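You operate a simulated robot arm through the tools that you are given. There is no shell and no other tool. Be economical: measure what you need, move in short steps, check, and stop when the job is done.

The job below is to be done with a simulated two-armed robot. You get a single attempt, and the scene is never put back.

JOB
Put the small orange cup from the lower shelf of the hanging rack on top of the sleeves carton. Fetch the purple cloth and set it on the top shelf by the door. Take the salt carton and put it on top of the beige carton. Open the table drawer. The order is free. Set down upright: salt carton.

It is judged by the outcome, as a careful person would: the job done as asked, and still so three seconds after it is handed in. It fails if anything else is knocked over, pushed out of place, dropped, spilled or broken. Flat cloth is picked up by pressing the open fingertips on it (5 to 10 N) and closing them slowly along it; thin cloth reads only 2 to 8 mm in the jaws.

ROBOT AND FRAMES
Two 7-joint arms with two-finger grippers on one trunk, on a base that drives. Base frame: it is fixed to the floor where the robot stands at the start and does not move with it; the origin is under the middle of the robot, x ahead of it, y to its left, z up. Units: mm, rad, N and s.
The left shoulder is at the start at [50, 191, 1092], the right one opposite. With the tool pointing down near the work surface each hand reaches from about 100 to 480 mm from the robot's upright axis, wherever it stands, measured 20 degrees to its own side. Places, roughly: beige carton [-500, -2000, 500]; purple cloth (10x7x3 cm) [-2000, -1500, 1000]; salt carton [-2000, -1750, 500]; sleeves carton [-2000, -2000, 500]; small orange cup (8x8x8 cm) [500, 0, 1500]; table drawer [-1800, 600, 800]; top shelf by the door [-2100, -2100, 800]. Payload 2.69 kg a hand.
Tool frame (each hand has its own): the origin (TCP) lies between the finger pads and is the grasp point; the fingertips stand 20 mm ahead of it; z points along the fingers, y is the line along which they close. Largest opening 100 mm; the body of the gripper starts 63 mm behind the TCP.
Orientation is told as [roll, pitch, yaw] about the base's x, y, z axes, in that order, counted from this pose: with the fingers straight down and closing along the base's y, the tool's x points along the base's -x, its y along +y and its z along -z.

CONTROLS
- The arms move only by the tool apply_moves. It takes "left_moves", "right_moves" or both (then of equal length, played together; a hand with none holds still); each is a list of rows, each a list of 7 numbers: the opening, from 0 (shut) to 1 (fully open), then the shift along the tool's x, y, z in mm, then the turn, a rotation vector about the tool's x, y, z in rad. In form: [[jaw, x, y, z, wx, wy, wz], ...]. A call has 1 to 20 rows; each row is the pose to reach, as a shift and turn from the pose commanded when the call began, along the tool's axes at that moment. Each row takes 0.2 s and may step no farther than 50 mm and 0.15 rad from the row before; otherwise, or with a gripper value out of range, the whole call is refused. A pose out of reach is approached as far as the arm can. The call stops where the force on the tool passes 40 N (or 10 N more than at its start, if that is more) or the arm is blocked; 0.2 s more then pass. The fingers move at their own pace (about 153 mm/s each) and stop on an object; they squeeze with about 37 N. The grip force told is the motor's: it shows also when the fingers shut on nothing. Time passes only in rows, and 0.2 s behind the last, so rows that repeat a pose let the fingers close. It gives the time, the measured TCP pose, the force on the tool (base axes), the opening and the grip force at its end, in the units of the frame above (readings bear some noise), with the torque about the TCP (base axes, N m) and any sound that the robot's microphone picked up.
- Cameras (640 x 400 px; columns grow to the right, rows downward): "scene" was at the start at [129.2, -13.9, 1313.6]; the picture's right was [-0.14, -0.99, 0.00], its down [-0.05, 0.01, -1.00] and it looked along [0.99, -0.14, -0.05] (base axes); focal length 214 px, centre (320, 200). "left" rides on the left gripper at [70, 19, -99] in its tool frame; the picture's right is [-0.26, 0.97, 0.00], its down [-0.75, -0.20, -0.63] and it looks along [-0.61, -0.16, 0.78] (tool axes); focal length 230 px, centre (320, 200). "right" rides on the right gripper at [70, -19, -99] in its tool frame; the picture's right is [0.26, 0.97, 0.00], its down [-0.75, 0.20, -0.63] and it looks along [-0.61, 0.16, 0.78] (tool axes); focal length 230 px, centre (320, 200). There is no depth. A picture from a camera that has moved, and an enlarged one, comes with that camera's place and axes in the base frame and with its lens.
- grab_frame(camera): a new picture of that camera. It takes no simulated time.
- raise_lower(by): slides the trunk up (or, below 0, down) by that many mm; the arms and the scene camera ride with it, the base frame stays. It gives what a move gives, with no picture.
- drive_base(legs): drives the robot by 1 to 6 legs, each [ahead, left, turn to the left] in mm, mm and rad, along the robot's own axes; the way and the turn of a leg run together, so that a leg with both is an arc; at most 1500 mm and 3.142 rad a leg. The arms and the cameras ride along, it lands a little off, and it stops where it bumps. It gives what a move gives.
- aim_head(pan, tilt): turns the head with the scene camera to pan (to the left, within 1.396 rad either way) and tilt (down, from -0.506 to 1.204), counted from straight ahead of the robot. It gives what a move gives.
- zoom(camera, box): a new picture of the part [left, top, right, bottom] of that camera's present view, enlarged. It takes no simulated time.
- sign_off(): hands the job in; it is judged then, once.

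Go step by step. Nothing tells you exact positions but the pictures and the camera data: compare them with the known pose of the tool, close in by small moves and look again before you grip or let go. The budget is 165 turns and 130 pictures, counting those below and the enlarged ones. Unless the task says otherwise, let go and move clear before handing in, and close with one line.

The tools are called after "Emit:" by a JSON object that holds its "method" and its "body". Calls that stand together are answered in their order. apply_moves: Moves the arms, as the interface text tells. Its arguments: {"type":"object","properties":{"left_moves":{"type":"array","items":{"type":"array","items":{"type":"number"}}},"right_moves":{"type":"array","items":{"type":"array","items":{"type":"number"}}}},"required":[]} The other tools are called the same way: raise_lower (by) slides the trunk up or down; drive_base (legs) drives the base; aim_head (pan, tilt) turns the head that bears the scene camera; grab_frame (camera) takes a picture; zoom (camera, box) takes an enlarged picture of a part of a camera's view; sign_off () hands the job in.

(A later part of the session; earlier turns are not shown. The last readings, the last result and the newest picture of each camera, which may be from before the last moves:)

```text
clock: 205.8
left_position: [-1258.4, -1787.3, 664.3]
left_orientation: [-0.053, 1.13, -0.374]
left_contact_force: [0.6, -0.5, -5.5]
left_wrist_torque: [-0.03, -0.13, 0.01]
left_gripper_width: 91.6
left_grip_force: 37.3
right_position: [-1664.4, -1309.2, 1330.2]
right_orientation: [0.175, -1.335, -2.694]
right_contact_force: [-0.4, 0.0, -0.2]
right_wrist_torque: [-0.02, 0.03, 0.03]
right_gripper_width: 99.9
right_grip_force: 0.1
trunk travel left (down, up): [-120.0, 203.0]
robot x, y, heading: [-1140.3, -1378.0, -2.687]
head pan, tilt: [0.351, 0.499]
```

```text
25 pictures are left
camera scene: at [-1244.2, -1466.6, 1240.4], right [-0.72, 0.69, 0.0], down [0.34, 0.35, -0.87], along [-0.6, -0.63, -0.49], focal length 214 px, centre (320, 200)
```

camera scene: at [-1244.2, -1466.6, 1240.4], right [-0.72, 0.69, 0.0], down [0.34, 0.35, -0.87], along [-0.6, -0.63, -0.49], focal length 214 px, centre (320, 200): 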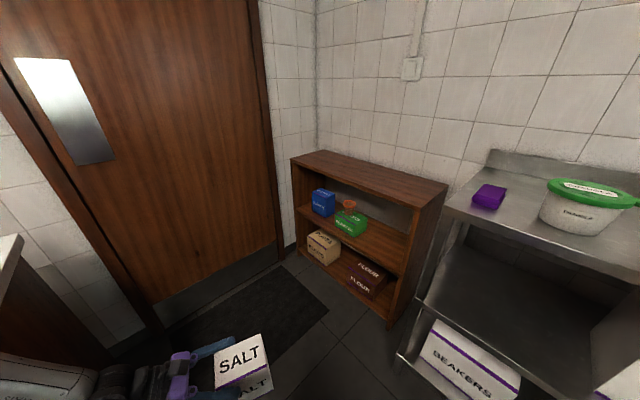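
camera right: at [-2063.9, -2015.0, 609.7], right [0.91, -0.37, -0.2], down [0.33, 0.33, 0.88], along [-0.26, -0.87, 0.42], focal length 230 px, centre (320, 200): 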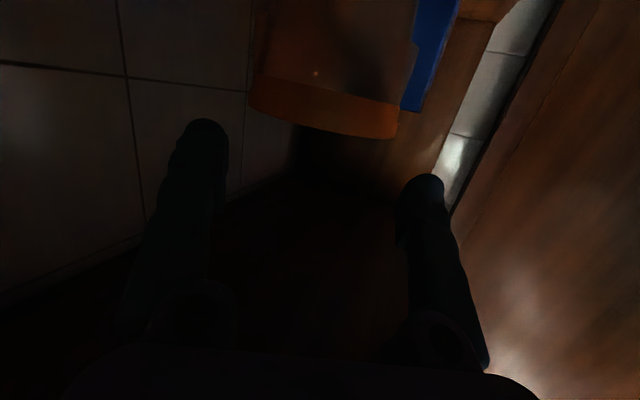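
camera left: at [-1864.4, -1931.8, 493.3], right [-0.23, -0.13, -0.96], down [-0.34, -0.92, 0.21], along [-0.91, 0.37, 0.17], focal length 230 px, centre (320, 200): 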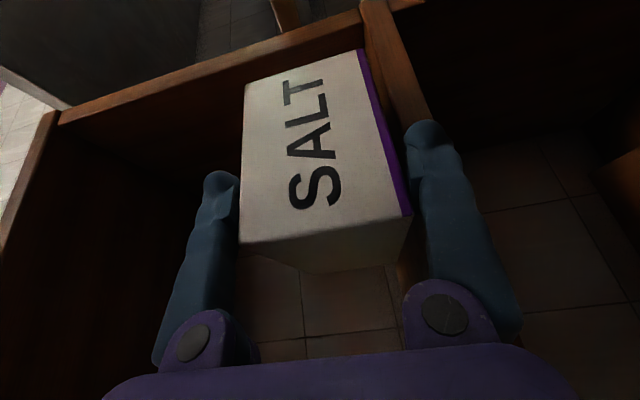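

I move -x away from the counter first, then +y, then around.

Emit:
{"method": "drive_base", "body": {"legs": [[135, -66, 0], [-200, -400, 0]]}}

Emit:
{"method": "drive_base", "body": {"legs": [[-340, 160, 0], [0, 0, 1.1]]}}

```text
clock: 210.9
left_position: [-1409.0, -1335.7, 665.9]
left_orientation: [-0.066, 1.134, -0.385]
left_contact_force: [-0.4, 0.1, -5.5]
left_wrist_torque: [-0.04, -0.17, -0.01]
left_gripper_width: 91.5
left_grip_force: 37.0
right_position: [-1808.7, -854.6, 1334.3]
right_orientation: [0.174, -1.342, -2.697]
right_contact_force: [-0.2, -0.7, -1.0]
right_wrist_torque: [0.0, 0.01, -0.02]
right_gripper_width: 100.0
right_grip_force: 0.1
trunk travel left (down, up): [-120.0, 203.0]
robot x, y, heading: [-1288.4, -928.3, -2.683]
head pan, tilt: [0.351, 0.499]
```

```text
clock: 216.1
left_position: [-598.1, -1204.5, 666.4]
left_orientation: [-0.065, 1.135, 0.732]
left_contact_force: [-0.3, 0.7, -5.0]
left_wrist_torque: [0.1, -0.11, -0.04]
left_gripper_width: 91.5
left_grip_force: 36.9
right_position: [-1206.5, -1353.7, 1334.9]
right_orientation: [0.173, -1.342, -1.579]
right_contact_force: [0.8, 0.4, -0.5]
right_wrist_torque: [0.02, 0.0, 0.0]
right_gripper_width: 100.0
right_grip_force: 0.0
trunk travel left (down, up): [-120.0, 203.0]
robot x, y, heading: [-914.1, -917.4, -1.57]
head pan, tilt: [0.351, 0.499]
```

Emit:
{"method": "aim_head", "body": {"pan": 0.5, "tilt": 0.55}}

Emit:
{"method": "grab_frame", "body": {"camera": "scene"}}

```text
clock: 216.8
left_position: [-598.2, -1204.5, 664.6]
left_orientation: [-0.065, 1.135, 0.733]
left_contact_force: [0.4, -0.4, -5.5]
left_wrist_torque: [0.13, -0.09, -0.01]
left_gripper_width: 91.5
left_grip_force: 37.3
right_position: [-1205.9, -1353.9, 1334.8]
right_orientation: [0.173, -1.342, -1.579]
right_contact_force: [-0.6, -0.2, 0.2]
right_wrist_torque: [0.03, -0.01, -0.02]
right_gripper_width: 100.0
right_grip_force: 0.0
trunk travel left (down, up): [-120.0, 203.0]
robot x, y, heading: [-913.8, -920.0, -1.566]
head pan, tilt: [0.499, 0.55]
```

```text
24 pictures are left
camera scene: at [-870.0, -1039.5, 1237.0], right [-0.88, -0.48, 0.0], down [-0.25, 0.46, -0.85], along [0.41, -0.75, -0.52], focal length 214 px, centre (320, 200)
```

scene: 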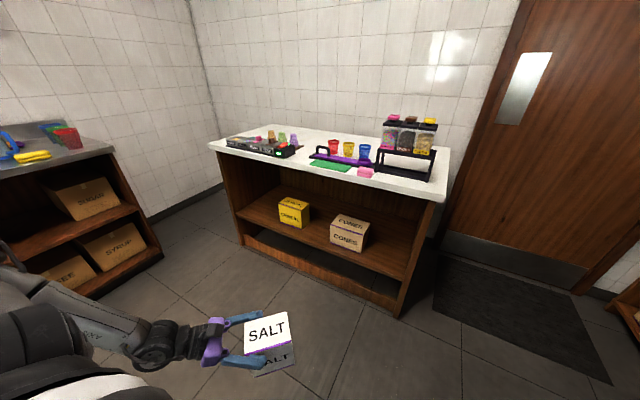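

Emit:
{"method": "zoom", "body": {"camera": "scene", "box": [270, 170, 450, 310]}}

```text
2.86 times, centred on (360, 240) of scene
camera zoom: at [-870.0, -1039.5, 1237.0], right [-0.88, -0.48, 0.0], down [-0.25, 0.46, -0.85], along [0.41, -0.75, -0.52], focal length 613 px, centre (206, 86)
```

zoom: 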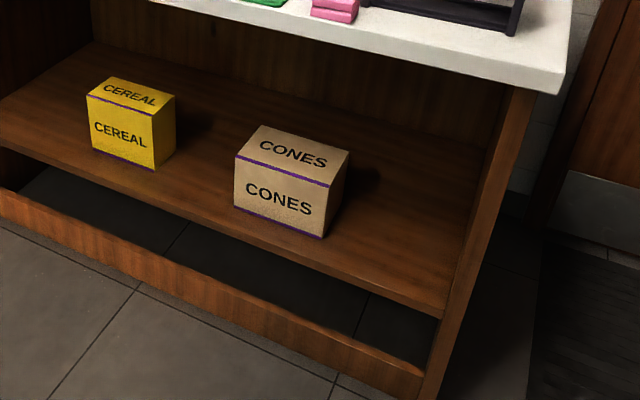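

Measured: the beige carton ("CONES") top is z≈397, x -625..-413, y -2148..-2005; the unit front is y≈-1927. I'll turn the hand to point straight ahead and extend it, keeping the salt upright.

Emit:
{"method": "apply_moves", "body": {"left_moves": [[0.5, 10, -5, 22, 0.127, 0, -0.059], [0.5, 21, -10, 45, 0.254, 0, -0.118], [0.5, 31, -15, 67, 0.381, 0, -0.177], [0.5, 41, -19, 89, 0.508, 0, -0.235], [0.5, 52, -24, 111, 0.635, 0, -0.294], [0.5, 62, -29, 133.5, 0.762, 0, -0.353]]}}

Emit:
{"method": "grab_frame", "body": {"camera": "scene"}}

```text
clock: 218.2
left_position: [-682.3, -1329.3, 666.2]
left_orientation: [-0.048, 1.152, 1.588]
left_contact_force: [0.9, 0.2, -4.3]
left_wrist_torque: [0.15, -0.04, 0.02]
left_gripper_width: 91.6
left_grip_force: 37.1
right_position: [-1207.3, -1352.1, 1334.6]
right_orientation: [0.176, -1.341, -1.581]
right_contact_force: [-0.7, -0.4, -0.8]
right_wrist_torque: [-0.02, 0.0, 0.01]
right_gripper_width: 99.9
right_grip_force: 0.0
trunk travel left (down, up): [-120.0, 203.0]
robot x, y, heading: [-913.3, -920.7, -1.566]
head pan, tilt: [0.499, 0.55]
```

```text
22 pictures are left
camera scene: at [-870.4, -1039.7, 1237.0], right [-0.88, -0.48, 0.0], down [-0.25, 0.46, -0.85], along [0.41, -0.75, -0.52], focal length 214 px, centre (320, 200)
```

scene: 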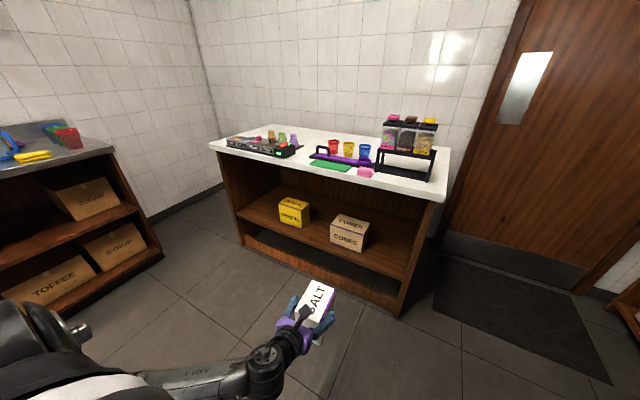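

That worked with no limit reached. I lower the trunk and drive toward the beige carton, stopping short.

Emit:
{"method": "raise_lower", "body": {"by": -120}}

Emit:
{"method": "drive_base", "body": {"legs": [[400, 163, 0], [200, 0, 0]]}}

Emit:
{"method": "grab_frame", "body": {"camera": "left"}}

```text
clock: 219.7
left_position: [-682.1, -1329.4, 547.3]
left_orientation: [-0.048, 1.156, 1.588]
left_contact_force: [-0.2, 0.8, -5.7]
left_wrist_torque: [0.13, 0.03, 0.01]
left_gripper_width: 91.6
left_grip_force: 36.9
right_position: [-1204.8, -1352.9, 1214.6]
right_orientation: [0.174, -1.343, -1.579]
right_contact_force: [-0.9, -0.2, -1.0]
right_wrist_torque: [-0.01, 0.01, 0.03]
right_gripper_width: 100.2
right_grip_force: 0.1
trunk travel left (down, up): [0.0, 323.0]
robot x, y, heading: [-913.3, -917.4, -1.564]
head pan, tilt: [0.499, 0.55]
```

```text
clock: 223.6
left_position: [-517.6, -1919.1, 546.1]
left_orientation: [-0.048, 1.156, 1.591]
left_contact_force: [0.2, -0.1, -4.9]
left_wrist_torque: [0.17, 0.02, 0.0]
left_gripper_width: 91.7
left_grip_force: 37.2
right_position: [-1042.0, -1944.0, 1214.8]
right_orientation: [0.175, -1.342, -1.575]
right_contact_force: [0.2, -0.8, -0.3]
right_wrist_torque: [0.02, 0.01, -0.01]
right_gripper_width: 99.7
right_grip_force: 0.0
trunk travel left (down, up): [0.0, 323.0]
robot x, y, heading: [-747.7, -1510.5, -1.561]
head pan, tilt: [0.499, 0.55]
```

```text
21 pictures are left
camera left: at [-542.5, -1857.9, 649.1], right [-0.97, 0.04, -0.25], down [0.15, 0.89, -0.43], along [0.21, -0.45, -0.87], focal length 230 px, centre (320, 200)
```

left: 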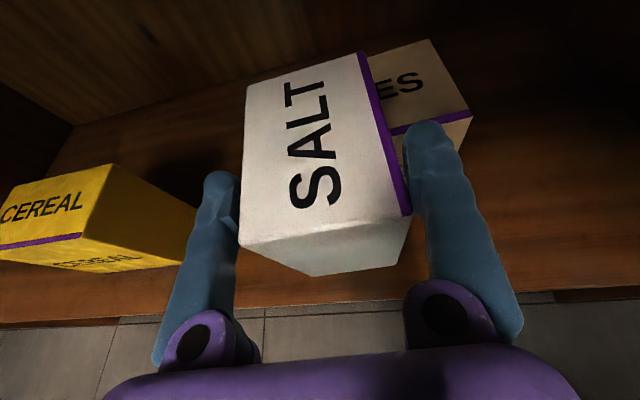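

I need a better fix on the beige top; I advance 60 mm and look again for parallax.

Emit:
{"method": "drive_base", "body": {"legs": [[60, 0, 0]]}}

Emit:
{"method": "grab_frame", "body": {"camera": "left"}}

```text
clock: 224.5
left_position: [-517.1, -1918.8, 546.8]
left_orientation: [-0.048, 1.157, 1.59]
left_contact_force: [-0.2, -0.1, -4.7]
left_wrist_torque: [0.13, 0.04, -0.02]
left_gripper_width: 91.6
left_grip_force: 37.1
right_position: [-1041.2, -1944.3, 1213.4]
right_orientation: [0.175, -1.344, -1.578]
right_contact_force: [-0.4, 0.0, 0.0]
right_wrist_torque: [0.01, -0.04, -0.02]
right_gripper_width: 100.0
right_grip_force: 0.0
trunk travel left (down, up): [0.0, 323.0]
robot x, y, heading: [-745.9, -1509.8, -1.569]
head pan, tilt: [0.499, 0.55]
```

```text
20 pictures are left
camera left: at [-542.5, -1857.9, 649.1], right [-0.97, 0.04, -0.25], down [0.15, 0.89, -0.43], along [0.21, -0.45, -0.87], focal length 230 px, centre (320, 200)
```

left: 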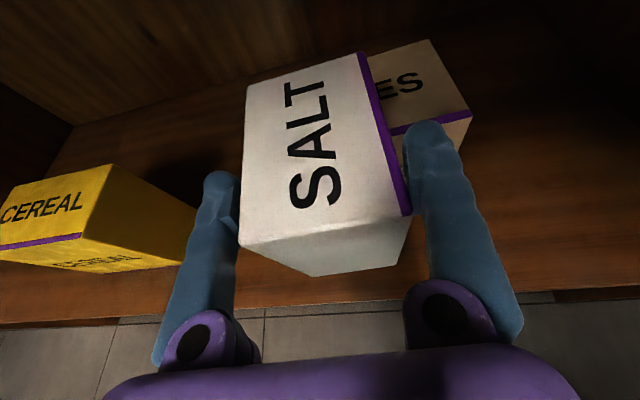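

The base (round, ~380 mm radius) touches the unit here. Turning the robot right by 0.5 brings the left shoulder forward, so I back up, turn and re-approach.

Emit:
{"method": "drive_base", "body": {"legs": [[-120, 0, 0], [0, 0, -0.5], [-101, 184, 0]]}}

Emit:
{"method": "drive_base", "body": {"legs": [[70, 38, 0]]}}

Emit:
{"method": "grab_frame", "body": {"camera": "left"}}

```text
clock: 229.1
left_position: [-527.0, -1856.6, 546.7]
left_orientation: [-0.048, 1.154, 1.099]
left_contact_force: [0.1, 0.2, -5.0]
left_wrist_torque: [0.1, -0.05, 0.02]
left_gripper_width: 91.8
left_grip_force: 37.0
right_position: [-999.6, -1630.7, 1214.7]
right_orientation: [0.173, -1.342, -2.069]
right_contact_force: [0.9, 0.3, -0.1]
right_wrist_torque: [-0.04, 0.04, 0.01]
right_gripper_width: 99.8
right_grip_force: 0.0
trunk travel left (down, up): [0.0, 323.0]
robot x, y, heading: [-537.9, -1386.6, -2.056]
head pan, tilt: [0.499, 0.55]
```

```text
clock: 230.1
left_position: [-525.6, -1937.6, 546.7]
left_orientation: [-0.048, 1.155, 1.099]
left_contact_force: [0.5, 0.6, -4.1]
left_wrist_torque: [0.14, -0.06, 0.0]
left_gripper_width: 91.7
left_grip_force: 37.0
right_position: [-999.5, -1711.8, 1214.7]
right_orientation: [0.173, -1.343, -2.067]
right_contact_force: [0.1, -0.3, -0.4]
right_wrist_torque: [0.01, -0.05, -0.02]
right_gripper_width: 100.0
right_grip_force: 0.0
trunk travel left (down, up): [0.0, 323.0]
robot x, y, heading: [-536.7, -1466.7, -2.063]
head pan, tilt: [0.499, 0.55]
```

```text
19 pictures are left
camera left: at [-518.8, -1872.0, 648.9], right [-0.83, 0.49, -0.25], down [0.56, 0.71, -0.43], along [-0.03, -0.5, -0.87], focal length 230 px, centre (320, 200)
```

left: 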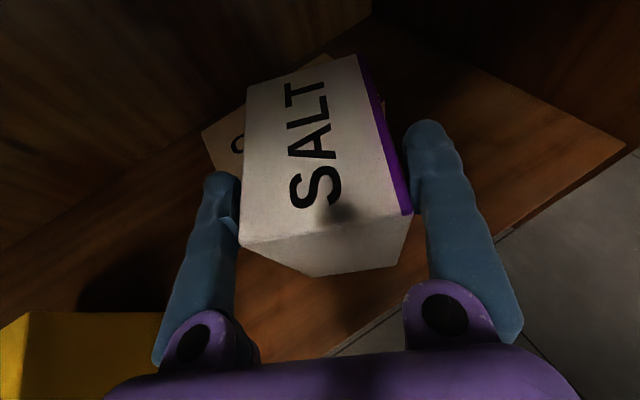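

I raise the trunk 75 mm so the salt clears the beige top for certain, move further in, and look again.

Emit:
{"method": "raise_lower", "body": {"by": 75}}

Emit:
{"method": "drive_base", "body": {"legs": [[46, 24, 0]]}}

Emit:
{"method": "grab_frame", "body": {"camera": "left"}}

Emit:
{"method": "zoom", "body": {"camera": "scene", "box": [200, 150, 520, 350]}}

```text
clock: 231.2
left_position: [-525.2, -1938.4, 622.1]
left_orientation: [-0.047, 1.155, 1.1]
left_contact_force: [-1.1, 0.2, -5.5]
left_wrist_torque: [0.1, -0.07, 0.0]
left_gripper_width: 91.5
left_grip_force: 37.2
right_position: [-1000.5, -1713.0, 1289.0]
right_orientation: [0.172, -1.34, -2.07]
right_contact_force: [0.4, -0.2, -1.1]
right_wrist_torque: [-0.01, 0.02, -0.04]
right_gripper_width: 99.9
right_grip_force: 0.1
trunk travel left (down, up): [-75.0, 248.0]
robot x, y, heading: [-541.8, -1465.2, -2.052]
head pan, tilt: [0.499, 0.55]
```

```text
clock: 232.3
left_position: [-524.4, -1980.6, 619.9]
left_orientation: [-0.052, 1.152, 1.096]
left_contact_force: [-0.4, 1.2, -5.3]
left_wrist_torque: [0.11, -0.08, 0.02]
left_gripper_width: 91.5
left_grip_force: 37.2
right_position: [-998.7, -1755.5, 1288.0]
right_orientation: [0.165, -1.339, -2.058]
right_contact_force: [-0.2, -0.2, 0.6]
right_wrist_torque: [0.0, 0.0, 0.03]
right_gripper_width: 100.2
right_grip_force: 0.0
trunk travel left (down, up): [-75.0, 248.0]
robot x, y, heading: [-537.8, -1509.0, -2.061]
head pan, tilt: [0.499, 0.55]
stopped in leg 1: the robot was blocked; the commanded pose is now the measured one
```

```text
18 pictures are left
camera left: at [-518.3, -1915.1, 722.3], right [-0.83, 0.49, -0.26], down [0.56, 0.71, -0.43], along [-0.03, -0.5, -0.87], focal length 230 px, centre (320, 200)
```

left: 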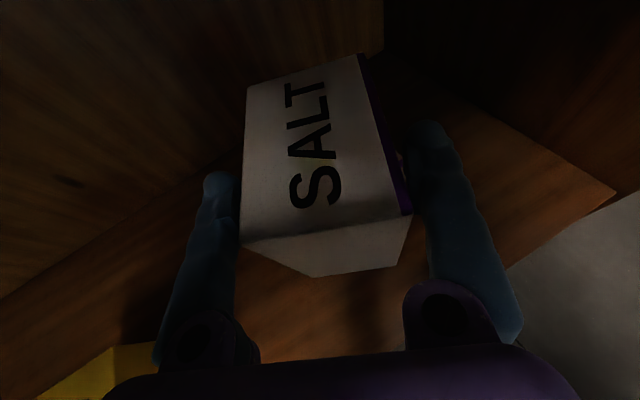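

```text
2.00 times, centred on (360, 250) of scene
camera zoom: at [-554.7, -1636.9, 1192.0], right [-1.0, -0.01, 0.0], down [-0.01, 0.52, -0.85], along [0.01, -0.85, -0.52], focal length 429 px, centre (240, 100)
```

zoom: 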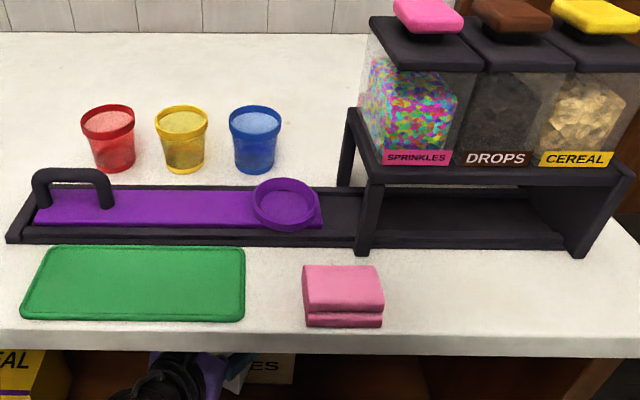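

The salt is nearly over the beige carton (now estimated y -1975..-2110, top z≈470). I extend the arm another 30 mm at the same height, then lower with the trunk in steps until contact.

Emit:
{"method": "apply_moves", "body": {"left_moves": [[0.5, 6, 0, 14, 0, 0, 0], [0.5, 12, 0, 27.4, 0, 0, 0]]}}

Emit:
{"method": "raise_lower", "body": {"by": -15}}

Emit:
{"method": "grab_frame", "body": {"camera": "left"}}

```text
clock: 232.9
left_position: [-537.6, -2007.4, 619.7]
left_orientation: [-0.052, 1.153, 1.094]
left_contact_force: [0.0, -0.6, -5.0]
left_wrist_torque: [0.11, -0.03, 0.0]
left_gripper_width: 91.6
left_grip_force: 37.2
right_position: [-999.3, -1754.7, 1288.7]
right_orientation: [0.166, -1.34, -2.059]
right_contact_force: [-0.1, -0.3, -0.4]
right_wrist_torque: [0.05, 0.02, 0.0]
right_gripper_width: 99.8
right_grip_force: 0.1
trunk travel left (down, up): [-75.0, 248.0]
robot x, y, heading: [-536.5, -1507.5, -2.057]
head pan, tilt: [0.499, 0.55]
```

```text
clock: 233.5
left_position: [-537.7, -2007.8, 606.2]
left_orientation: [-0.05, 1.153, 1.096]
left_contact_force: [0.2, 0.1, -4.4]
left_wrist_torque: [0.12, -0.05, 0.02]
left_gripper_width: 91.6
left_grip_force: 36.7
right_position: [-997.6, -1756.3, 1272.9]
right_orientation: [0.167, -1.34, -2.058]
right_contact_force: [-0.1, 0.3, 0.2]
right_wrist_torque: [0.03, 0.02, 0.05]
right_gripper_width: 100.0
right_grip_force: 0.0
trunk travel left (down, up): [-60.0, 263.0]
robot x, y, heading: [-536.2, -1510.2, -2.053]
head pan, tilt: [0.499, 0.55]
```

```text
16 pictures are left
camera left: at [-531.1, -1942.4, 707.8], right [-0.83, 0.49, -0.26], down [0.56, 0.71, -0.43], along [-0.03, -0.5, -0.87], focal length 230 px, centre (320, 200)
```

left: 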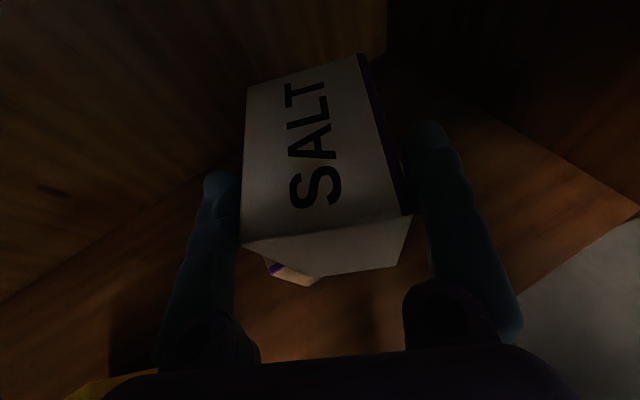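

The beige front-left corner shows at [-458,-2040], so its top spans y≈-2040..-2172. I need ~65 mm more reach, so I turn the robot 0.3 further right and swing the hand left while keeping the salt over the unit.

Emit:
{"method": "drive_base", "body": {"legs": [[0, 0, -0.3]]}}

Emit:
{"method": "apply_moves", "body": {"left_moves": [[0.5, -6.4, -33, -14.4, 0.104, 0, -0.047], [0.5, -12.8, -66, -28.7, 0.209, 0, -0.093], [0.5, -19.2, -98, -43, 0.313, 0, -0.14], [0.5, -25.6, -131, -57.4, 0.418, 0, -0.186], [0.5, -32, -164, -71.8, 0.522, 0, -0.233], [0.5, -38.4, -197, -86, 0.627, 0, -0.279], [0.5, -44.8, -229.5, -100.5, 0.731, 0, -0.326]]}}

Emit:
{"method": "grab_frame", "body": {"camera": "left"}}

```text
clock: 234.8
left_position: [-646.4, -1971.8, 594.3]
left_orientation: [-0.013, 1.123, 0.898]
left_contact_force: [-0.1, -0.2, -4.5]
left_wrist_torque: [0.16, -0.06, 0.01]
left_gripper_width: 91.8
left_grip_force: 37.1
right_position: [-1039.9, -1630.5, 1275.3]
right_orientation: [0.166, -1.343, -2.297]
right_contact_force: [0.2, 0.2, -0.1]
right_wrist_torque: [-0.02, 0.0, 0.01]
right_gripper_width: 99.8
right_grip_force: 0.1
trunk travel left (down, up): [-60.0, 263.0]
robot x, y, heading: [-534.6, -1506.2, -2.292]
head pan, tilt: [0.499, 0.55]
stopped in leg 1: the robot was blocked; the commanded pose is now the measured one
```

```text
clock: 236.4
left_position: [-400.6, -2031.0, 597.4]
left_orientation: [-0.056, 1.136, 1.658]
left_contact_force: [-0.3, -0.3, -6.1]
left_wrist_torque: [0.14, 0.02, 0.01]
left_gripper_width: 91.7
left_grip_force: 37.0
right_position: [-1041.0, -1634.2, 1274.5]
right_orientation: [0.165, -1.34, -2.299]
right_contact_force: [-0.1, 0.3, -0.9]
right_wrist_torque: [0.01, -0.02, -0.02]
right_gripper_width: 99.8
right_grip_force: 0.0
trunk travel left (down, up): [-60.0, 263.0]
robot x, y, heading: [-534.1, -1507.3, -2.297]
head pan, tilt: [0.499, 0.55]
```

```text
15 pictures are left
camera left: at [-431.4, -1973.8, 702.2], right [-0.97, -0.02, -0.26], down [0.09, 0.91, -0.41], along [0.24, -0.42, -0.87], focal length 230 px, centre (320, 200)
```

left: 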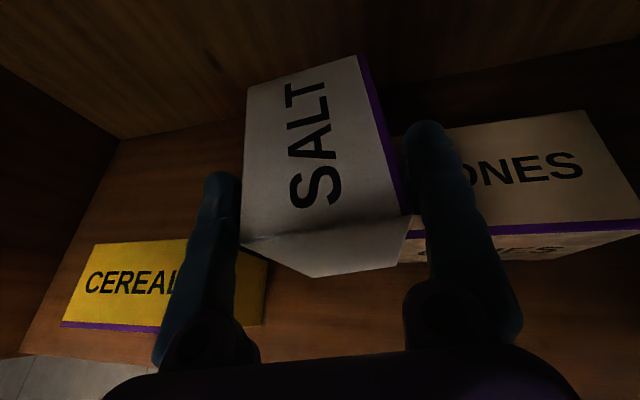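

The left arm extends well here. Both cartons are clearly visible: beige front edge y≈-2042, back ≈-2171, right end x≈-655. I raise the hand, drop the trunk for reach, and then slide the base -x.

Emit:
{"method": "apply_moves", "body": {"left_moves": [[0.5, 20, 0, -9.5, 0, 0, 0], [0.5, 41, 0, -19, 0, 0, 0]]}}

Emit:
{"method": "raise_lower", "body": {"by": -58}}

Emit:
{"method": "drive_base", "body": {"legs": [[92, -113, 0]]}}

Emit:
{"method": "apply_moves", "body": {"left_moves": [[0.5, 8, 0, 18, 0, 0, 0], [0.5, 17, 0, 37, 0, 0, 0]]}}

Emit:
{"method": "grab_frame", "body": {"camera": "left"}}

```text
clock: 237.0
left_position: [-400.8, -2031.4, 645.1]
left_orientation: [-0.055, 1.135, 1.656]
left_contact_force: [0.8, -0.5, -4.9]
left_wrist_torque: [0.13, 0.03, 0.01]
left_gripper_width: 91.5
left_grip_force: 37.8
right_position: [-1041.3, -1634.8, 1273.6]
right_orientation: [0.165, -1.341, -2.299]
right_contact_force: [0.4, -0.3, 0.3]
right_wrist_torque: [0.01, -0.02, -0.02]
right_gripper_width: 100.1
right_grip_force: 0.1
trunk travel left (down, up): [-60.0, 263.0]
robot x, y, heading: [-531.1, -1503.4, -2.293]
head pan, tilt: [0.499, 0.55]
```

```text
clock: 238.0
left_position: [-402.0, -2030.6, 585.1]
left_orientation: [-0.059, 1.136, 1.654]
left_contact_force: [1.0, -0.9, -4.2]
left_wrist_torque: [0.14, 0.02, -0.01]
left_gripper_width: 91.5
left_grip_force: 37.1
right_position: [-1040.9, -1634.4, 1215.5]
right_orientation: [0.165, -1.341, -2.299]
right_contact_force: [-0.2, -0.3, 0.4]
right_wrist_torque: [0.02, -0.03, 0.02]
right_gripper_width: 100.2
right_grip_force: 0.1
trunk travel left (down, up): [-2.0, 321.0]
robot x, y, heading: [-536.9, -1503.6, -2.294]
head pan, tilt: [0.499, 0.55]
```

```text
clock: 239.7
left_position: [-548.6, -2023.9, 585.9]
left_orientation: [-0.058, 1.136, 1.652]
left_contact_force: [0.0, -0.4, -5.7]
left_wrist_torque: [0.13, 0.07, -0.03]
left_gripper_width: 91.5
left_grip_force: 37.6
right_position: [-1188.2, -1626.0, 1217.2]
right_orientation: [0.166, -1.34, -2.301]
right_contact_force: [-0.4, 0.7, 0.9]
right_wrist_torque: [0.05, 0.02, 0.02]
right_gripper_width: 99.8
right_grip_force: 0.0
trunk travel left (down, up): [-2.0, 321.0]
robot x, y, heading: [-681.7, -1497.5, -2.296]
head pan, tilt: [0.499, 0.55]
```

```text
clock: 240.3
left_position: [-543.0, -2063.3, 584.6]
left_orientation: [-0.058, 1.133, 1.653]
left_contact_force: [1.1, -0.1, -4.2]
left_wrist_torque: [0.12, 0.02, 0.0]
left_gripper_width: 91.6
left_grip_force: 37.4
right_position: [-1187.4, -1626.2, 1216.6]
right_orientation: [0.165, -1.339, -2.298]
right_contact_force: [0.6, 0.8, 1.0]
right_wrist_torque: [0.0, -0.01, 0.0]
right_gripper_width: 100.0
right_grip_force: 0.1
trunk travel left (down, up): [-2.0, 321.0]
robot x, y, heading: [-679.9, -1494.0, -2.293]
head pan, tilt: [0.499, 0.55]
```

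```text
14 pictures are left
camera left: at [-573.1, -2006.1, 687.8], right [-0.97, -0.02, -0.26], down [0.09, 0.91, -0.41], along [0.24, -0.42, -0.88], focal length 230 px, centre (320, 200)
```

left: 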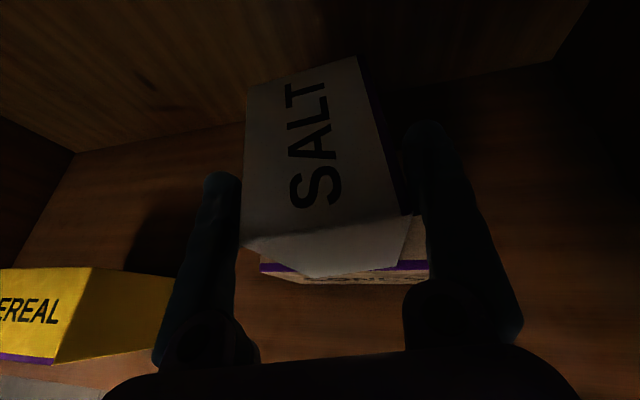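

The salt is over the beige carton, and I lower it gently until contact.

Emit:
{"method": "apply_moves", "body": {"left_moves": [[0.5, -4.5, 0, 2, 0, 0, 0], [0.5, -9, 0, 4.2, 0, 0, 0]]}}

Emit:
{"method": "apply_moves", "body": {"left_moves": [[0.5, -2.5, 0, 1.2, 0, 0, 0], [0.5, -4.5, 0, 2.1, 0, 0, 0]]}}

Emit:
{"method": "apply_moves", "body": {"left_moves": [[0.5, -2.5, 0, 1.2, 0, 0, 0], [0.5, -4.5, 0, 2.1, 0, 0, 0]]}}

```text
clock: 240.9
left_position: [-542.8, -2064.5, 581.8]
left_orientation: [-0.05, 1.153, 1.661]
left_contact_force: [12.0, 7.2, 37.7]
left_wrist_torque: [1.73, 0.38, -0.45]
left_gripper_width: 91.7
left_grip_force: 37.2
right_position: [-1188.1, -1621.6, 1216.8]
right_orientation: [0.178, -1.342, -2.311]
right_contact_force: [0.9, 0.6, 0.3]
right_wrist_torque: [-0.01, 0.02, -0.01]
right_gripper_width: 100.1
right_grip_force: 0.1
trunk travel left (down, up): [-2.0, 321.0]
robot x, y, heading: [-680.0, -1502.1, -2.296]
head pan, tilt: [0.499, 0.55]
```

```text
clock: 241.2
left_position: [-543.6, -2066.3, 580.7]
left_orientation: [-0.046, 1.157, 1.666]
left_contact_force: [2.5, 4.8, 19.5]
left_wrist_torque: [1.21, 0.74, -0.27]
left_gripper_width: 91.6
left_grip_force: 37.3
right_position: [-1188.4, -1624.3, 1215.4]
right_orientation: [0.169, -1.34, -2.301]
right_contact_force: [-0.4, -0.5, 0.3]
right_wrist_torque: [0.02, 0.04, 0.0]
right_gripper_width: 99.9
right_grip_force: 0.0
trunk travel left (down, up): [-2.0, 321.0]
robot x, y, heading: [-678.1, -1496.1, -2.293]
head pan, tilt: [0.499, 0.55]
stopped in row 1 (left hand): the force on the tool passed its limit at 52 N (the readings are from after the stop); the commanded pose is now the measured one
```

```text
clock: 241.8
left_position: [-544.2, -2068.0, 580.3]
left_orientation: [-0.044, 1.169, 1.67]
left_contact_force: [2.4, 6.0, 18.1]
left_wrist_torque: [1.41, 0.37, -0.16]
left_gripper_width: 92.0
left_grip_force: 37.3
right_position: [-1186.8, -1625.1, 1216.2]
right_orientation: [0.168, -1.343, -2.302]
right_contact_force: [-1.1, 0.0, -0.2]
right_wrist_torque: [-0.02, 0.0, 0.0]
right_gripper_width: 100.2
right_grip_force: 0.2
trunk travel left (down, up): [-2.0, 321.0]
robot x, y, heading: [-679.0, -1500.7, -2.298]
head pan, tilt: [0.499, 0.55]
stopped in row 2 (left hand): the force on the tool passed its limit at 42 N (the readings are from after the stop); the commanded pose is now the measured one
```

Contact is made. I unload slightly and open the fingers.

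Emit:
{"method": "apply_moves", "body": {"left_moves": [[0.5, 2, 0, -1, 0, 0, 0], [0.93, 2, 0, -1, 0, 0, 0], [0.96, 2, 0, -1, 0, 0, 0], [1, 2, 0, -1, 0, 0, 0], [1, 2, 0, -1, 0, 0, 0]]}}

Emit:
{"method": "grab_frame", "body": {"camera": "left"}}

```text
clock: 242.9
left_position: [-543.9, -2068.8, 580.5]
left_orientation: [-0.052, 1.16, 1.666]
left_contact_force: [-0.6, 0.3, 0.3]
left_wrist_torque: [0.0, -0.01, -0.01]
left_gripper_width: 100.2
left_grip_force: 0.0
right_position: [-1187.0, -1627.0, 1216.4]
right_orientation: [0.166, -1.341, -2.298]
right_contact_force: [-1.0, 0.4, -1.2]
right_wrist_torque: [0.01, -0.02, -0.02]
right_gripper_width: 100.0
right_grip_force: 0.0
trunk travel left (down, up): [-2.0, 321.0]
robot x, y, heading: [-678.3, -1498.2, -2.295]
head pan, tilt: [0.499, 0.55]
```

```text
13 pictures are left
camera left: at [-573.5, -2007.7, 683.4], right [-0.97, -0.03, -0.26], down [0.09, 0.9, -0.43], along [0.24, -0.44, -0.86], focal length 230 px, centre (320, 200)
```

left: 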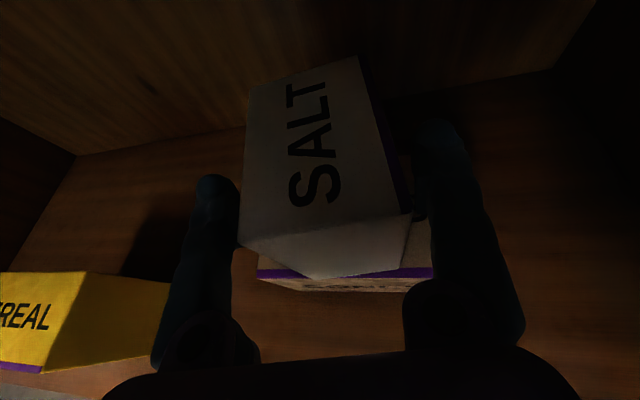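

The salt stands on its own. I retreat straight back along the tool axis.

Emit:
{"method": "apply_moves", "body": {"left_moves": [[1, 0, 0, -10, 0, 0, 0], [1, 0, 0, -22, 0, 0, 0], [1, 0, 0, -36, 0, 0, 0], [1, 0, 0, -52, 0, 0, 0], [1, 0, 0, -70, 0, 0, 0]]}}

Emit:
{"method": "drive_base", "body": {"legs": [[-180, -160, 0]]}}

Emit:
{"method": "aim_head", "body": {"pan": 0.75, "tilt": 0.6}}

Emit:
{"method": "grab_frame", "body": {"camera": "scene"}}

```text
clock: 244.2
left_position: [-552.1, -2003.4, 608.3]
left_orientation: [-0.054, 1.16, 1.664]
left_contact_force: [0.6, 0.2, -0.4]
left_wrist_torque: [0.0, -0.04, 0.01]
left_gripper_width: 100.1
left_grip_force: 0.0
right_position: [-1187.4, -1625.3, 1217.0]
right_orientation: [0.164, -1.342, -2.298]
right_contact_force: [-0.1, 0.1, 0.0]
right_wrist_torque: [-0.01, 0.01, 0.03]
right_gripper_width: 99.8
right_grip_force: 0.1
trunk travel left (down, up): [-2.0, 321.0]
robot x, y, heading: [-680.7, -1496.9, -2.296]
head pan, tilt: [0.499, 0.55]
```

```text
clock: 246.2
left_position: [-556.3, -1761.9, 607.3]
left_orientation: [-0.052, 1.162, 1.66]
left_contact_force: [1.6, 0.3, -0.2]
left_wrist_torque: [-0.01, 0.0, 0.02]
left_gripper_width: 100.0
left_grip_force: 0.1
right_position: [-1188.6, -1383.3, 1215.8]
right_orientation: [0.165, -1.341, -2.303]
right_contact_force: [-0.5, 0.5, 0.8]
right_wrist_torque: [0.01, -0.02, 0.01]
right_gripper_width: 100.0
right_grip_force: 0.0
trunk travel left (down, up): [-2.0, 321.0]
robot x, y, heading: [-681.8, -1257.3, -2.3]
head pan, tilt: [0.499, 0.55]
```

```text
clock: 247.0
left_position: [-556.1, -1764.1, 608.6]
left_orientation: [-0.052, 1.16, 1.66]
left_contact_force: [-0.6, 0.5, -0.9]
left_wrist_torque: [0.0, -0.01, 0.01]
left_gripper_width: 100.2
left_grip_force: 0.0
right_position: [-1189.1, -1383.6, 1215.1]
right_orientation: [0.165, -1.34, -2.305]
right_contact_force: [-0.7, -0.8, 0.1]
right_wrist_torque: [0.01, 0.0, -0.01]
right_gripper_width: 99.9
right_grip_force: 0.0
trunk travel left (down, up): [-2.0, 321.0]
robot x, y, heading: [-681.1, -1256.7, -2.296]
head pan, tilt: [0.75, 0.6]
```

```text
12 pictures are left
camera scene: at [-706.0, -1376.4, 1114.5], right [-1.0, -0.02, 0.0], down [-0.01, 0.56, -0.83], along [0.02, -0.82, -0.56], focal length 214 px, centre (320, 200)
```

scene: 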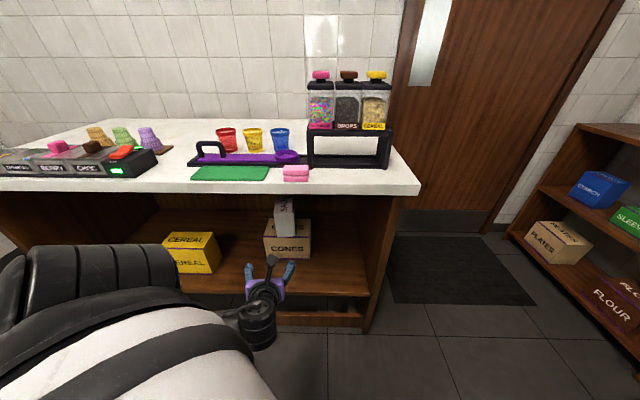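

The salt stands upright on the beige carton. Next is the purple cloth, at about [-1962,-1523] with its top near z 955 on the steel rack. I turn the right hand to point down, raise the trunk and drive in front of it.

Emit:
{"method": "apply_moves", "body": {"right_moves": [[1, 0, 12, 2, 0.014, 0.134, 0.011], [1, 0, 25, 4, 0.028, 0.267, 0.022], [1, 0, 37, 6, 0.042, 0.401, 0.033], [1, 0, 49, 8, 0.056, 0.534, 0.044], [1, 0, 61, 10, 0.07, 0.668, 0.055], [1, 0, 74, 12, 0.084, 0.802, 0.066], [1, 0, 86, 14, 0.098, 0.935, 0.077], [1, 0, 98, 16, 0.112, 1.069, 0.088], [1, 0, 111, 18, 0.126, 1.202, 0.099], [1, 0, 123, 19.5, 0.1395, 1.336, 0.1105]]}}

Emit:
{"method": "raise_lower", "body": {"by": 120}}

Emit:
{"method": "drive_base", "body": {"legs": [[0, 0, -0.846], [720, 106, 0]]}}

Emit:
{"method": "grab_frame", "body": {"camera": "right"}}

```text
clock: 249.2
left_position: [-557.4, -1763.4, 608.6]
left_orientation: [-0.057, 1.162, 1.655]
left_contact_force: [-0.1, 0.8, 0.6]
left_wrist_torque: [0.01, -0.03, 0.01]
left_gripper_width: 100.0
left_grip_force: 0.0
right_position: [-1093.7, -1461.8, 1201.4]
right_orientation: [0.006, -0.005, -2.3]
right_contact_force: [-1.8, 0.3, -0.3]
right_wrist_torque: [0.0, -0.08, 0.02]
right_gripper_width: 99.9
right_grip_force: 0.1
right hand out of reach, approached as far as the arm can: row 10
trunk travel left (down, up): [-2.0, 321.0]
robot x, y, heading: [-683.7, -1260.0, -2.301]
head pan, tilt: [0.75, 0.6]
```

```text
clock: 250.7
left_position: [-555.5, -1763.1, 727.6]
left_orientation: [-0.052, 1.161, 1.659]
left_contact_force: [-0.9, -0.1, 0.0]
left_wrist_torque: [-0.01, -0.01, -0.01]
left_gripper_width: 100.1
left_grip_force: 0.0
right_position: [-1092.1, -1462.4, 1322.0]
right_orientation: [0.002, -0.003, -2.302]
right_contact_force: [0.4, -0.8, -0.4]
right_wrist_torque: [0.01, -0.01, -0.02]
right_gripper_width: 99.9
right_grip_force: 0.1
trunk travel left (down, up): [-122.0, 201.0]
robot x, y, heading: [-684.2, -1255.5, -2.302]
head pan, tilt: [0.75, 0.6]
```

```text
clock: 257.0
left_position: [-1730.5, -1771.9, 727.5]
left_orientation: [-0.049, 1.161, 0.798]
left_contact_force: [-0.1, 0.3, -0.5]
left_wrist_torque: [0.0, 0.02, 0.02]
left_gripper_width: 100.0
left_grip_force: 0.1
right_position: [-1851.2, -1169.2, 1321.7]
right_orientation: [0.003, -0.004, 3.12]
right_contact_force: [-0.2, -0.3, 0.6]
right_wrist_torque: [0.03, 0.0, -0.01]
right_gripper_width: 100.2
right_grip_force: 0.1
trunk travel left (down, up): [-122.0, 201.0]
robot x, y, heading: [-1428.1, -1347.3, 3.122]
head pan, tilt: [0.75, 0.6]
```

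```text
11 pictures are left
camera right: at [-1779.5, -1154.0, 1420.5], right [0.24, -0.97, 0.0], down [-0.75, -0.18, 0.63], along [-0.62, -0.15, -0.77], focal length 230 px, centre (320, 200)
```

right: 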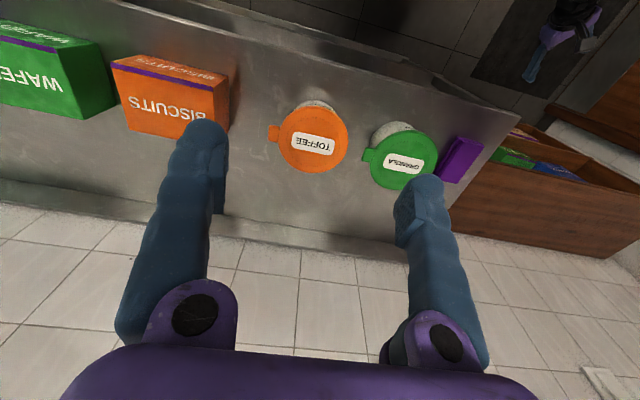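

The cloth is confirmed at [-1960,-1533]. I line up with it, extend and come down above it.

Emit:
{"method": "drive_base", "body": {"legs": [[55, 362, 0]]}}

Emit:
{"method": "apply_moves", "body": {"right_moves": [[1, -12, 0, 45, 0, 0, 0], [1, -24, 0, 90, 0, 0, 0], [1, -36, 0, 135, 0, 0, 0], [1, -43, 0, 180, 0, 0, 0], [1, -43, 0, 225, 0, 0, 0], [1, -43, 0, 270, 0, 0, 0]]}}

Emit:
{"method": "grab_frame", "body": {"camera": "right"}}

```text
clock: 260.7
left_position: [-1786.6, -2135.3, 727.0]
left_orientation: [-0.05, 1.162, 0.807]
left_contact_force: [-0.5, 0.5, -0.4]
left_wrist_torque: [0.02, 0.02, 0.0]
left_gripper_width: 100.0
left_grip_force: 0.0
right_position: [-1911.8, -1533.5, 1322.5]
right_orientation: [0.001, -0.004, 3.128]
right_contact_force: [0.4, -0.3, -0.1]
right_wrist_torque: [0.02, -0.01, 0.03]
right_gripper_width: 100.0
right_grip_force: 0.0
trunk travel left (down, up): [-122.0, 201.0]
robot x, y, heading: [-1486.8, -1707.2, 3.131]
head pan, tilt: [0.75, 0.6]
```

```text
clock: 262.1
left_position: [-1787.4, -2135.8, 727.5]
left_orientation: [-0.05, 1.16, 0.804]
left_contact_force: [0.3, -1.1, 0.8]
left_wrist_torque: [0.03, 0.0, 0.0]
left_gripper_width: 99.9
left_grip_force: 0.0
right_position: [-1955.3, -1532.8, 1050.8]
right_orientation: [0.002, -0.006, 3.126]
right_contact_force: [-0.5, -0.7, -0.7]
right_wrist_torque: [-0.02, -0.03, 0.0]
right_gripper_width: 99.9
right_grip_force: 0.1
trunk travel left (down, up): [-122.0, 201.0]
robot x, y, heading: [-1484.6, -1709.7, 3.131]
head pan, tilt: [0.75, 0.6]
```

```text
10 pictures are left
camera right: at [-1884.5, -1517.5, 1149.4], right [0.24, -0.97, 0.0], down [-0.75, -0.19, 0.64], along [-0.62, -0.15, -0.77], focal length 230 px, centre (320, 200)
```

right: 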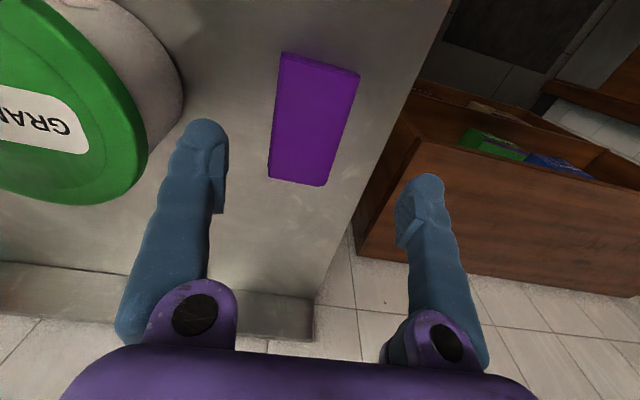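

The cloth is centred at [-1968,-1526], long side along x. I correct laterally and descend with the jaws slightly narrowed.

Emit:
{"method": "apply_moves", "body": {"right_moves": [[0.88, -13, -7, 30, 0, 0, 0], [0.88, -13, -7, 65, 0, 0, 0], [0.88, -13, -7, 92, 0, 0, 0]]}}

Emit:
{"method": "apply_moves", "body": {"right_moves": [[0.88, 0, 0, 6, 0, 0, 0], [0.88, 0, 0, 12, 0, 0, 0], [0.88, 0, 0, 16, 0, 0, 0]]}}

Emit:
{"method": "grab_frame", "body": {"camera": "right"}}

```text
clock: 262.9
left_position: [-1787.0, -2135.8, 727.3]
left_orientation: [-0.049, 1.161, 0.805]
left_contact_force: [-0.8, -0.3, -1.1]
left_wrist_torque: [-0.03, 0.01, 0.0]
left_gripper_width: 100.1
left_grip_force: 0.0
right_position: [-1969.8, -1526.7, 959.6]
right_orientation: [0.002, -0.005, 3.125]
right_contact_force: [-0.3, 0.5, 0.3]
right_wrist_torque: [-0.01, -0.02, 0.04]
right_gripper_width: 87.9
right_grip_force: 0.0
trunk travel left (down, up): [-122.0, 201.0]
robot x, y, heading: [-1486.7, -1704.8, 3.13]
head pan, tilt: [0.75, 0.6]
```

```text
clock: 263.5
left_position: [-1786.0, -2133.6, 729.7]
left_orientation: [-0.049, 1.165, 0.805]
left_contact_force: [1.0, 1.5, 0.8]
left_wrist_torque: [-0.02, 0.0, 0.04]
left_gripper_width: 99.8
left_grip_force: 0.0
right_position: [-1969.9, -1520.7, 959.8]
right_orientation: [0.005, -0.026, 3.12]
right_contact_force: [1.5, 18.5, 32.2]
right_wrist_torque: [1.53, -0.6, 0.17]
right_gripper_width: 61.0
right_grip_force: 36.4
trunk travel left (down, up): [-122.0, 201.0]
robot x, y, heading: [-1483.7, -1707.6, 3.123]
head pan, tilt: [0.75, 0.6]
stopped in row 3 (right hand): the force on the tool passed its limit at 46 N (the readings are from after the stop); the commanded pose is now the measured one
```

```text
9 pictures are left
camera right: at [-1896.9, -1506.6, 1056.7], right [0.24, -0.97, 0.0], down [-0.74, -0.18, 0.65], along [-0.63, -0.15, -0.76], focal length 230 px, centre (320, 200)
```

right: 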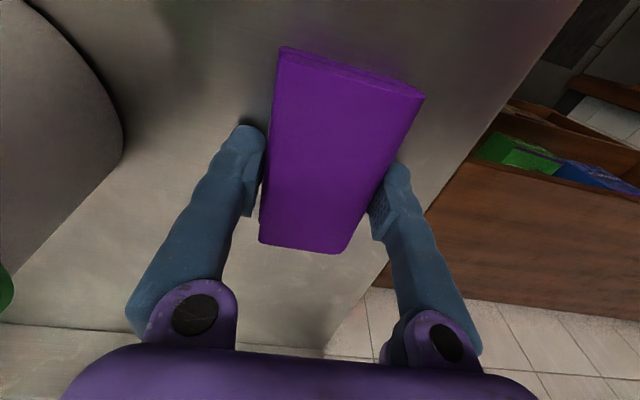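

The fingertips touched the rack top and the jaws sit snugly on both sides of the cloth (61 mm). I close slowly and lift a little.

Emit:
{"method": "apply_moves", "body": {"right_moves": [[0.55, 0, 0, -2, 0, 0, 0], [0.45, 0, 0, -2, 0, 0, 0], [0.35, 0, 0, -2, 0, 0, 0], [0.3, 0, 0, -2, 0, 0, 0], [0.3, 0, 0, -20, 0, 0, 0], [0.3, 0, 0, -60, 0, 0, 0], [0.3, 0, 0, -100, 0, 0, 0]]}}

Emit:
{"method": "grab_frame", "body": {"camera": "right"}}

```text
clock: 265.1
left_position: [-1787.1, -2136.7, 728.1]
left_orientation: [-0.049, 1.161, 0.807]
left_contact_force: [0.0, -0.8, -0.1]
left_wrist_torque: [-0.01, 0.01, 0.03]
left_gripper_width: 99.9
left_grip_force: 0.2
right_position: [-1970.6, -1527.8, 1052.5]
right_orientation: [0.007, -0.015, 3.128]
right_contact_force: [0.2, 0.3, 0.3]
right_wrist_torque: [0.01, 0.04, -0.03]
right_gripper_width: 60.3
right_grip_force: 36.9
trunk travel left (down, up): [-122.0, 201.0]
robot x, y, heading: [-1485.3, -1708.1, 3.129]
head pan, tilt: [0.75, 0.6]
```

```text
8 pictures are left
camera right: at [-1897.6, -1511.3, 1150.7], right [0.25, -0.97, 0.0], down [-0.74, -0.19, 0.64], along [-0.62, -0.16, -0.77], focal length 230 px, centre (320, 200)
```

right: 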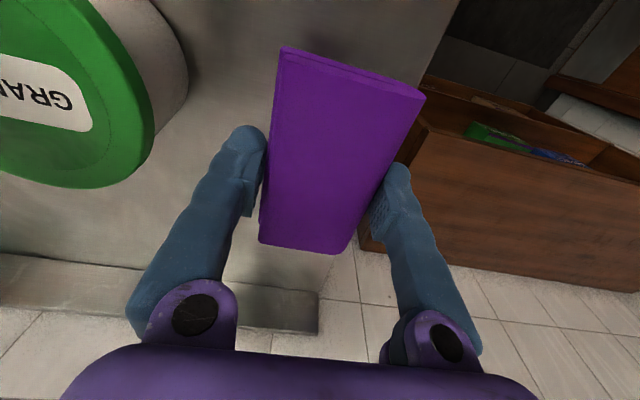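

The cloth is held. I carry it over the door shelf's top board.

Emit:
{"method": "drive_base", "body": {"legs": [[0, 252, 0], [118, 0, 0]]}}

Emit:
{"method": "apply_moves", "body": {"right_moves": [[0.3, 0, 0, 45, 0, 0, 0], [0.3, 0, 0, 90, 0, 0, 0], [0.3, 0, 0, 135, 0, 0, 0], [0.3, 0, 0, 175, 0, 0, 0], [0.3, 0, 0, 205, 0, 0, 0]]}}

Emit:
{"method": "grab_frame", "body": {"camera": "right"}}

```text
clock: 268.8
left_position: [-1908.2, -2385.5, 728.5]
left_orientation: [-0.053, 1.16, 0.805]
left_contact_force: [-1.0, 0.2, -0.6]
left_wrist_torque: [0.0, 0.02, 0.02]
left_gripper_width: 100.1
left_grip_force: 0.1
right_position: [-2091.9, -1776.8, 1052.0]
right_orientation: [0.006, -0.017, 3.128]
right_contact_force: [-0.4, -0.5, -0.1]
right_wrist_torque: [0.0, -0.01, -0.03]
right_gripper_width: 60.5
right_grip_force: 37.2
trunk travel left (down, up): [-122.0, 201.0]
robot x, y, heading: [-1609.9, -1956.3, 3.13]
head pan, tilt: [0.75, 0.6]
```

```text
clock: 270.0
left_position: [-1907.1, -2385.1, 727.9]
left_orientation: [-0.049, 1.16, 0.806]
left_contact_force: [-1.0, 0.3, 0.9]
left_wrist_torque: [0.01, 0.0, 0.02]
left_gripper_width: 99.8
left_grip_force: 0.0
right_position: [-2093.2, -1778.5, 848.6]
right_orientation: [0.007, -0.014, 3.126]
right_contact_force: [1.7, 0.0, 0.2]
right_wrist_torque: [-0.01, 0.0, -0.01]
right_gripper_width: 60.6
right_grip_force: 36.7
trunk travel left (down, up): [-122.0, 201.0]
robot x, y, heading: [-1608.7, -1960.1, 3.129]
head pan, tilt: [0.75, 0.6]
```

```text
7 pictures are left
camera right: at [-2022.1, -1762.7, 945.6], right [0.24, -0.97, 0.0], down [-0.74, -0.19, 0.64], along [-0.62, -0.16, -0.77], focal length 230 px, centre (320, 200)
```

right: 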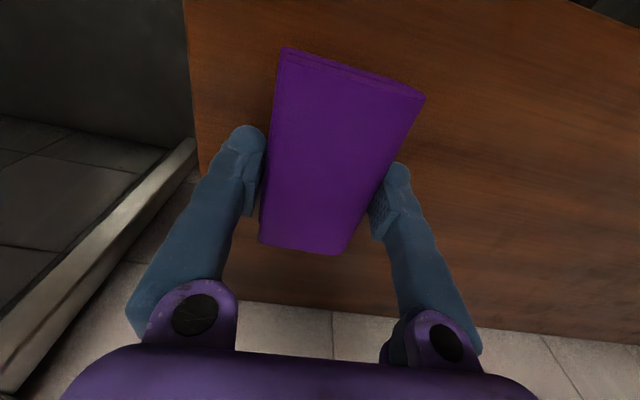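

Emit:
{"method": "apply_moves", "body": {"right_moves": [[0.3, 0, 0, 6, 0, 0, 0], [0.3, 0, 0, 12, 0, 0, 0]]}}

Emit:
{"method": "apply_moves", "body": {"right_moves": [[0.3, 0, 0, 3, 0, 0, 0], [0.3, 0, 0, 6, 0, 0, 0]]}}

Emit:
{"method": "apply_moves", "body": {"right_moves": [[0.3, 0, 0, 2, 0, 0, 0], [0.3, 0, 0, 4, 0, 0, 0]]}}

```text
clock: 270.6
left_position: [-1907.7, -2386.3, 728.7]
left_orientation: [-0.045, 1.163, 0.81]
left_contact_force: [0.8, 0.0, 0.6]
left_wrist_torque: [-0.03, 0.02, 0.01]
left_gripper_width: 100.1
left_grip_force: 0.1
right_position: [-2095.6, -1777.5, 840.1]
right_orientation: [0.006, -0.022, 3.127]
right_contact_force: [4.1, 2.9, 19.0]
right_wrist_torque: [0.74, -0.12, -0.03]
right_gripper_width: 60.5
right_grip_force: 37.1
trunk travel left (down, up): [-122.0, 201.0]
robot x, y, heading: [-1607.2, -1958.9, 3.13]
head pan, tilt: [0.75, 0.6]
```

```text
clock: 271.0
left_position: [-1907.6, -2386.1, 727.2]
left_orientation: [-0.049, 1.164, 0.807]
left_contact_force: [-0.6, 0.1, 0.2]
left_wrist_torque: [-0.05, -0.01, 0.03]
left_gripper_width: 100.0
left_grip_force: 0.0
right_position: [-2095.7, -1777.6, 840.5]
right_orientation: [0.007, -0.028, 3.126]
right_contact_force: [8.1, -0.4, 16.9]
right_wrist_torque: [0.61, -0.46, -0.26]
right_gripper_width: 60.5
right_grip_force: 37.7
trunk travel left (down, up): [-122.0, 201.0]
robot x, y, heading: [-1608.8, -1958.2, 3.128]
head pan, tilt: [0.75, 0.6]
stopped in row 2 (right hand): the force on the tool passed its limit at 44 N (the readings are from after the stop); the commanded pose is now the measured one
```

```text
clock: 271.6
left_position: [-1906.7, -2385.8, 728.1]
left_orientation: [-0.047, 1.162, 0.809]
left_contact_force: [-0.3, -0.5, -0.6]
left_wrist_torque: [-0.01, 0.02, -0.02]
left_gripper_width: 100.2
left_grip_force: 0.1
right_position: [-2096.5, -1778.5, 840.8]
right_orientation: [0.008, -0.034, 3.127]
right_contact_force: [7.4, 0.2, 17.5]
right_wrist_torque: [0.59, -0.52, -0.32]
right_gripper_width: 60.5
right_grip_force: 36.9
trunk travel left (down, up): [-122.0, 201.0]
robot x, y, heading: [-1603.0, -1956.1, 3.133]
head pan, tilt: [0.75, 0.6]
stopped in row 2 (right hand): the force on the tool passed its limit at 42 N (the readings are from after the stop); the commanded pose is now the measured one
```

Contact with the board. I open, lift clear and raise the hand high.

Emit:
{"method": "apply_moves", "body": {"right_moves": [[0.7, 0, 0, -2, 0, 0, 0], [0.9, 0, 0, -2, 0, 0, 0], [1, 0, 0, -3, 0, 0, 0], [1, 0, 0, -30, 0, 0, 0], [1, 0, 0, -75, 0, 0, 0], [1, 0, 0, -120, 0, 0, 0], [1, 0, 0, -165, 0, 0, 0], [1, 0, 0, -210, 0, 0, 0], [1, 0, 0, -255, 0, 0, 0]]}}

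Emit:
{"method": "grab_frame", "body": {"camera": "right"}}

```text
clock: 273.6
left_position: [-1907.2, -2385.4, 727.3]
left_orientation: [-0.051, 1.16, 0.806]
left_contact_force: [-0.4, 0.0, 0.7]
left_wrist_torque: [0.0, -0.01, 0.0]
left_gripper_width: 99.9
left_grip_force: 0.1
right_position: [-2089.3, -1776.2, 1092.1]
right_orientation: [0.009, -0.027, 3.126]
right_contact_force: [0.4, 0.3, 0.2]
right_wrist_torque: [-0.03, 0.0, 0.0]
right_gripper_width: 100.1
right_grip_force: 0.0
trunk travel left (down, up): [-122.0, 201.0]
robot x, y, heading: [-1609.8, -1957.7, 3.129]
head pan, tilt: [0.75, 0.6]
```

```text
6 pictures are left
camera right: at [-2015.8, -1759.8, 1189.1], right [0.24, -0.97, 0.0], down [-0.74, -0.18, 0.65], along [-0.63, -0.16, -0.76], focal length 230 px, centre (320, 200)
```

right: 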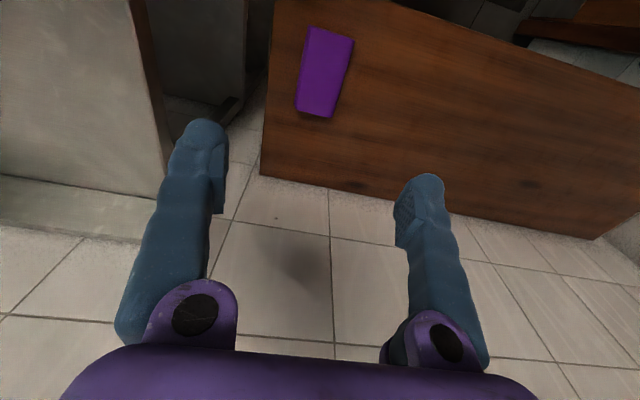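

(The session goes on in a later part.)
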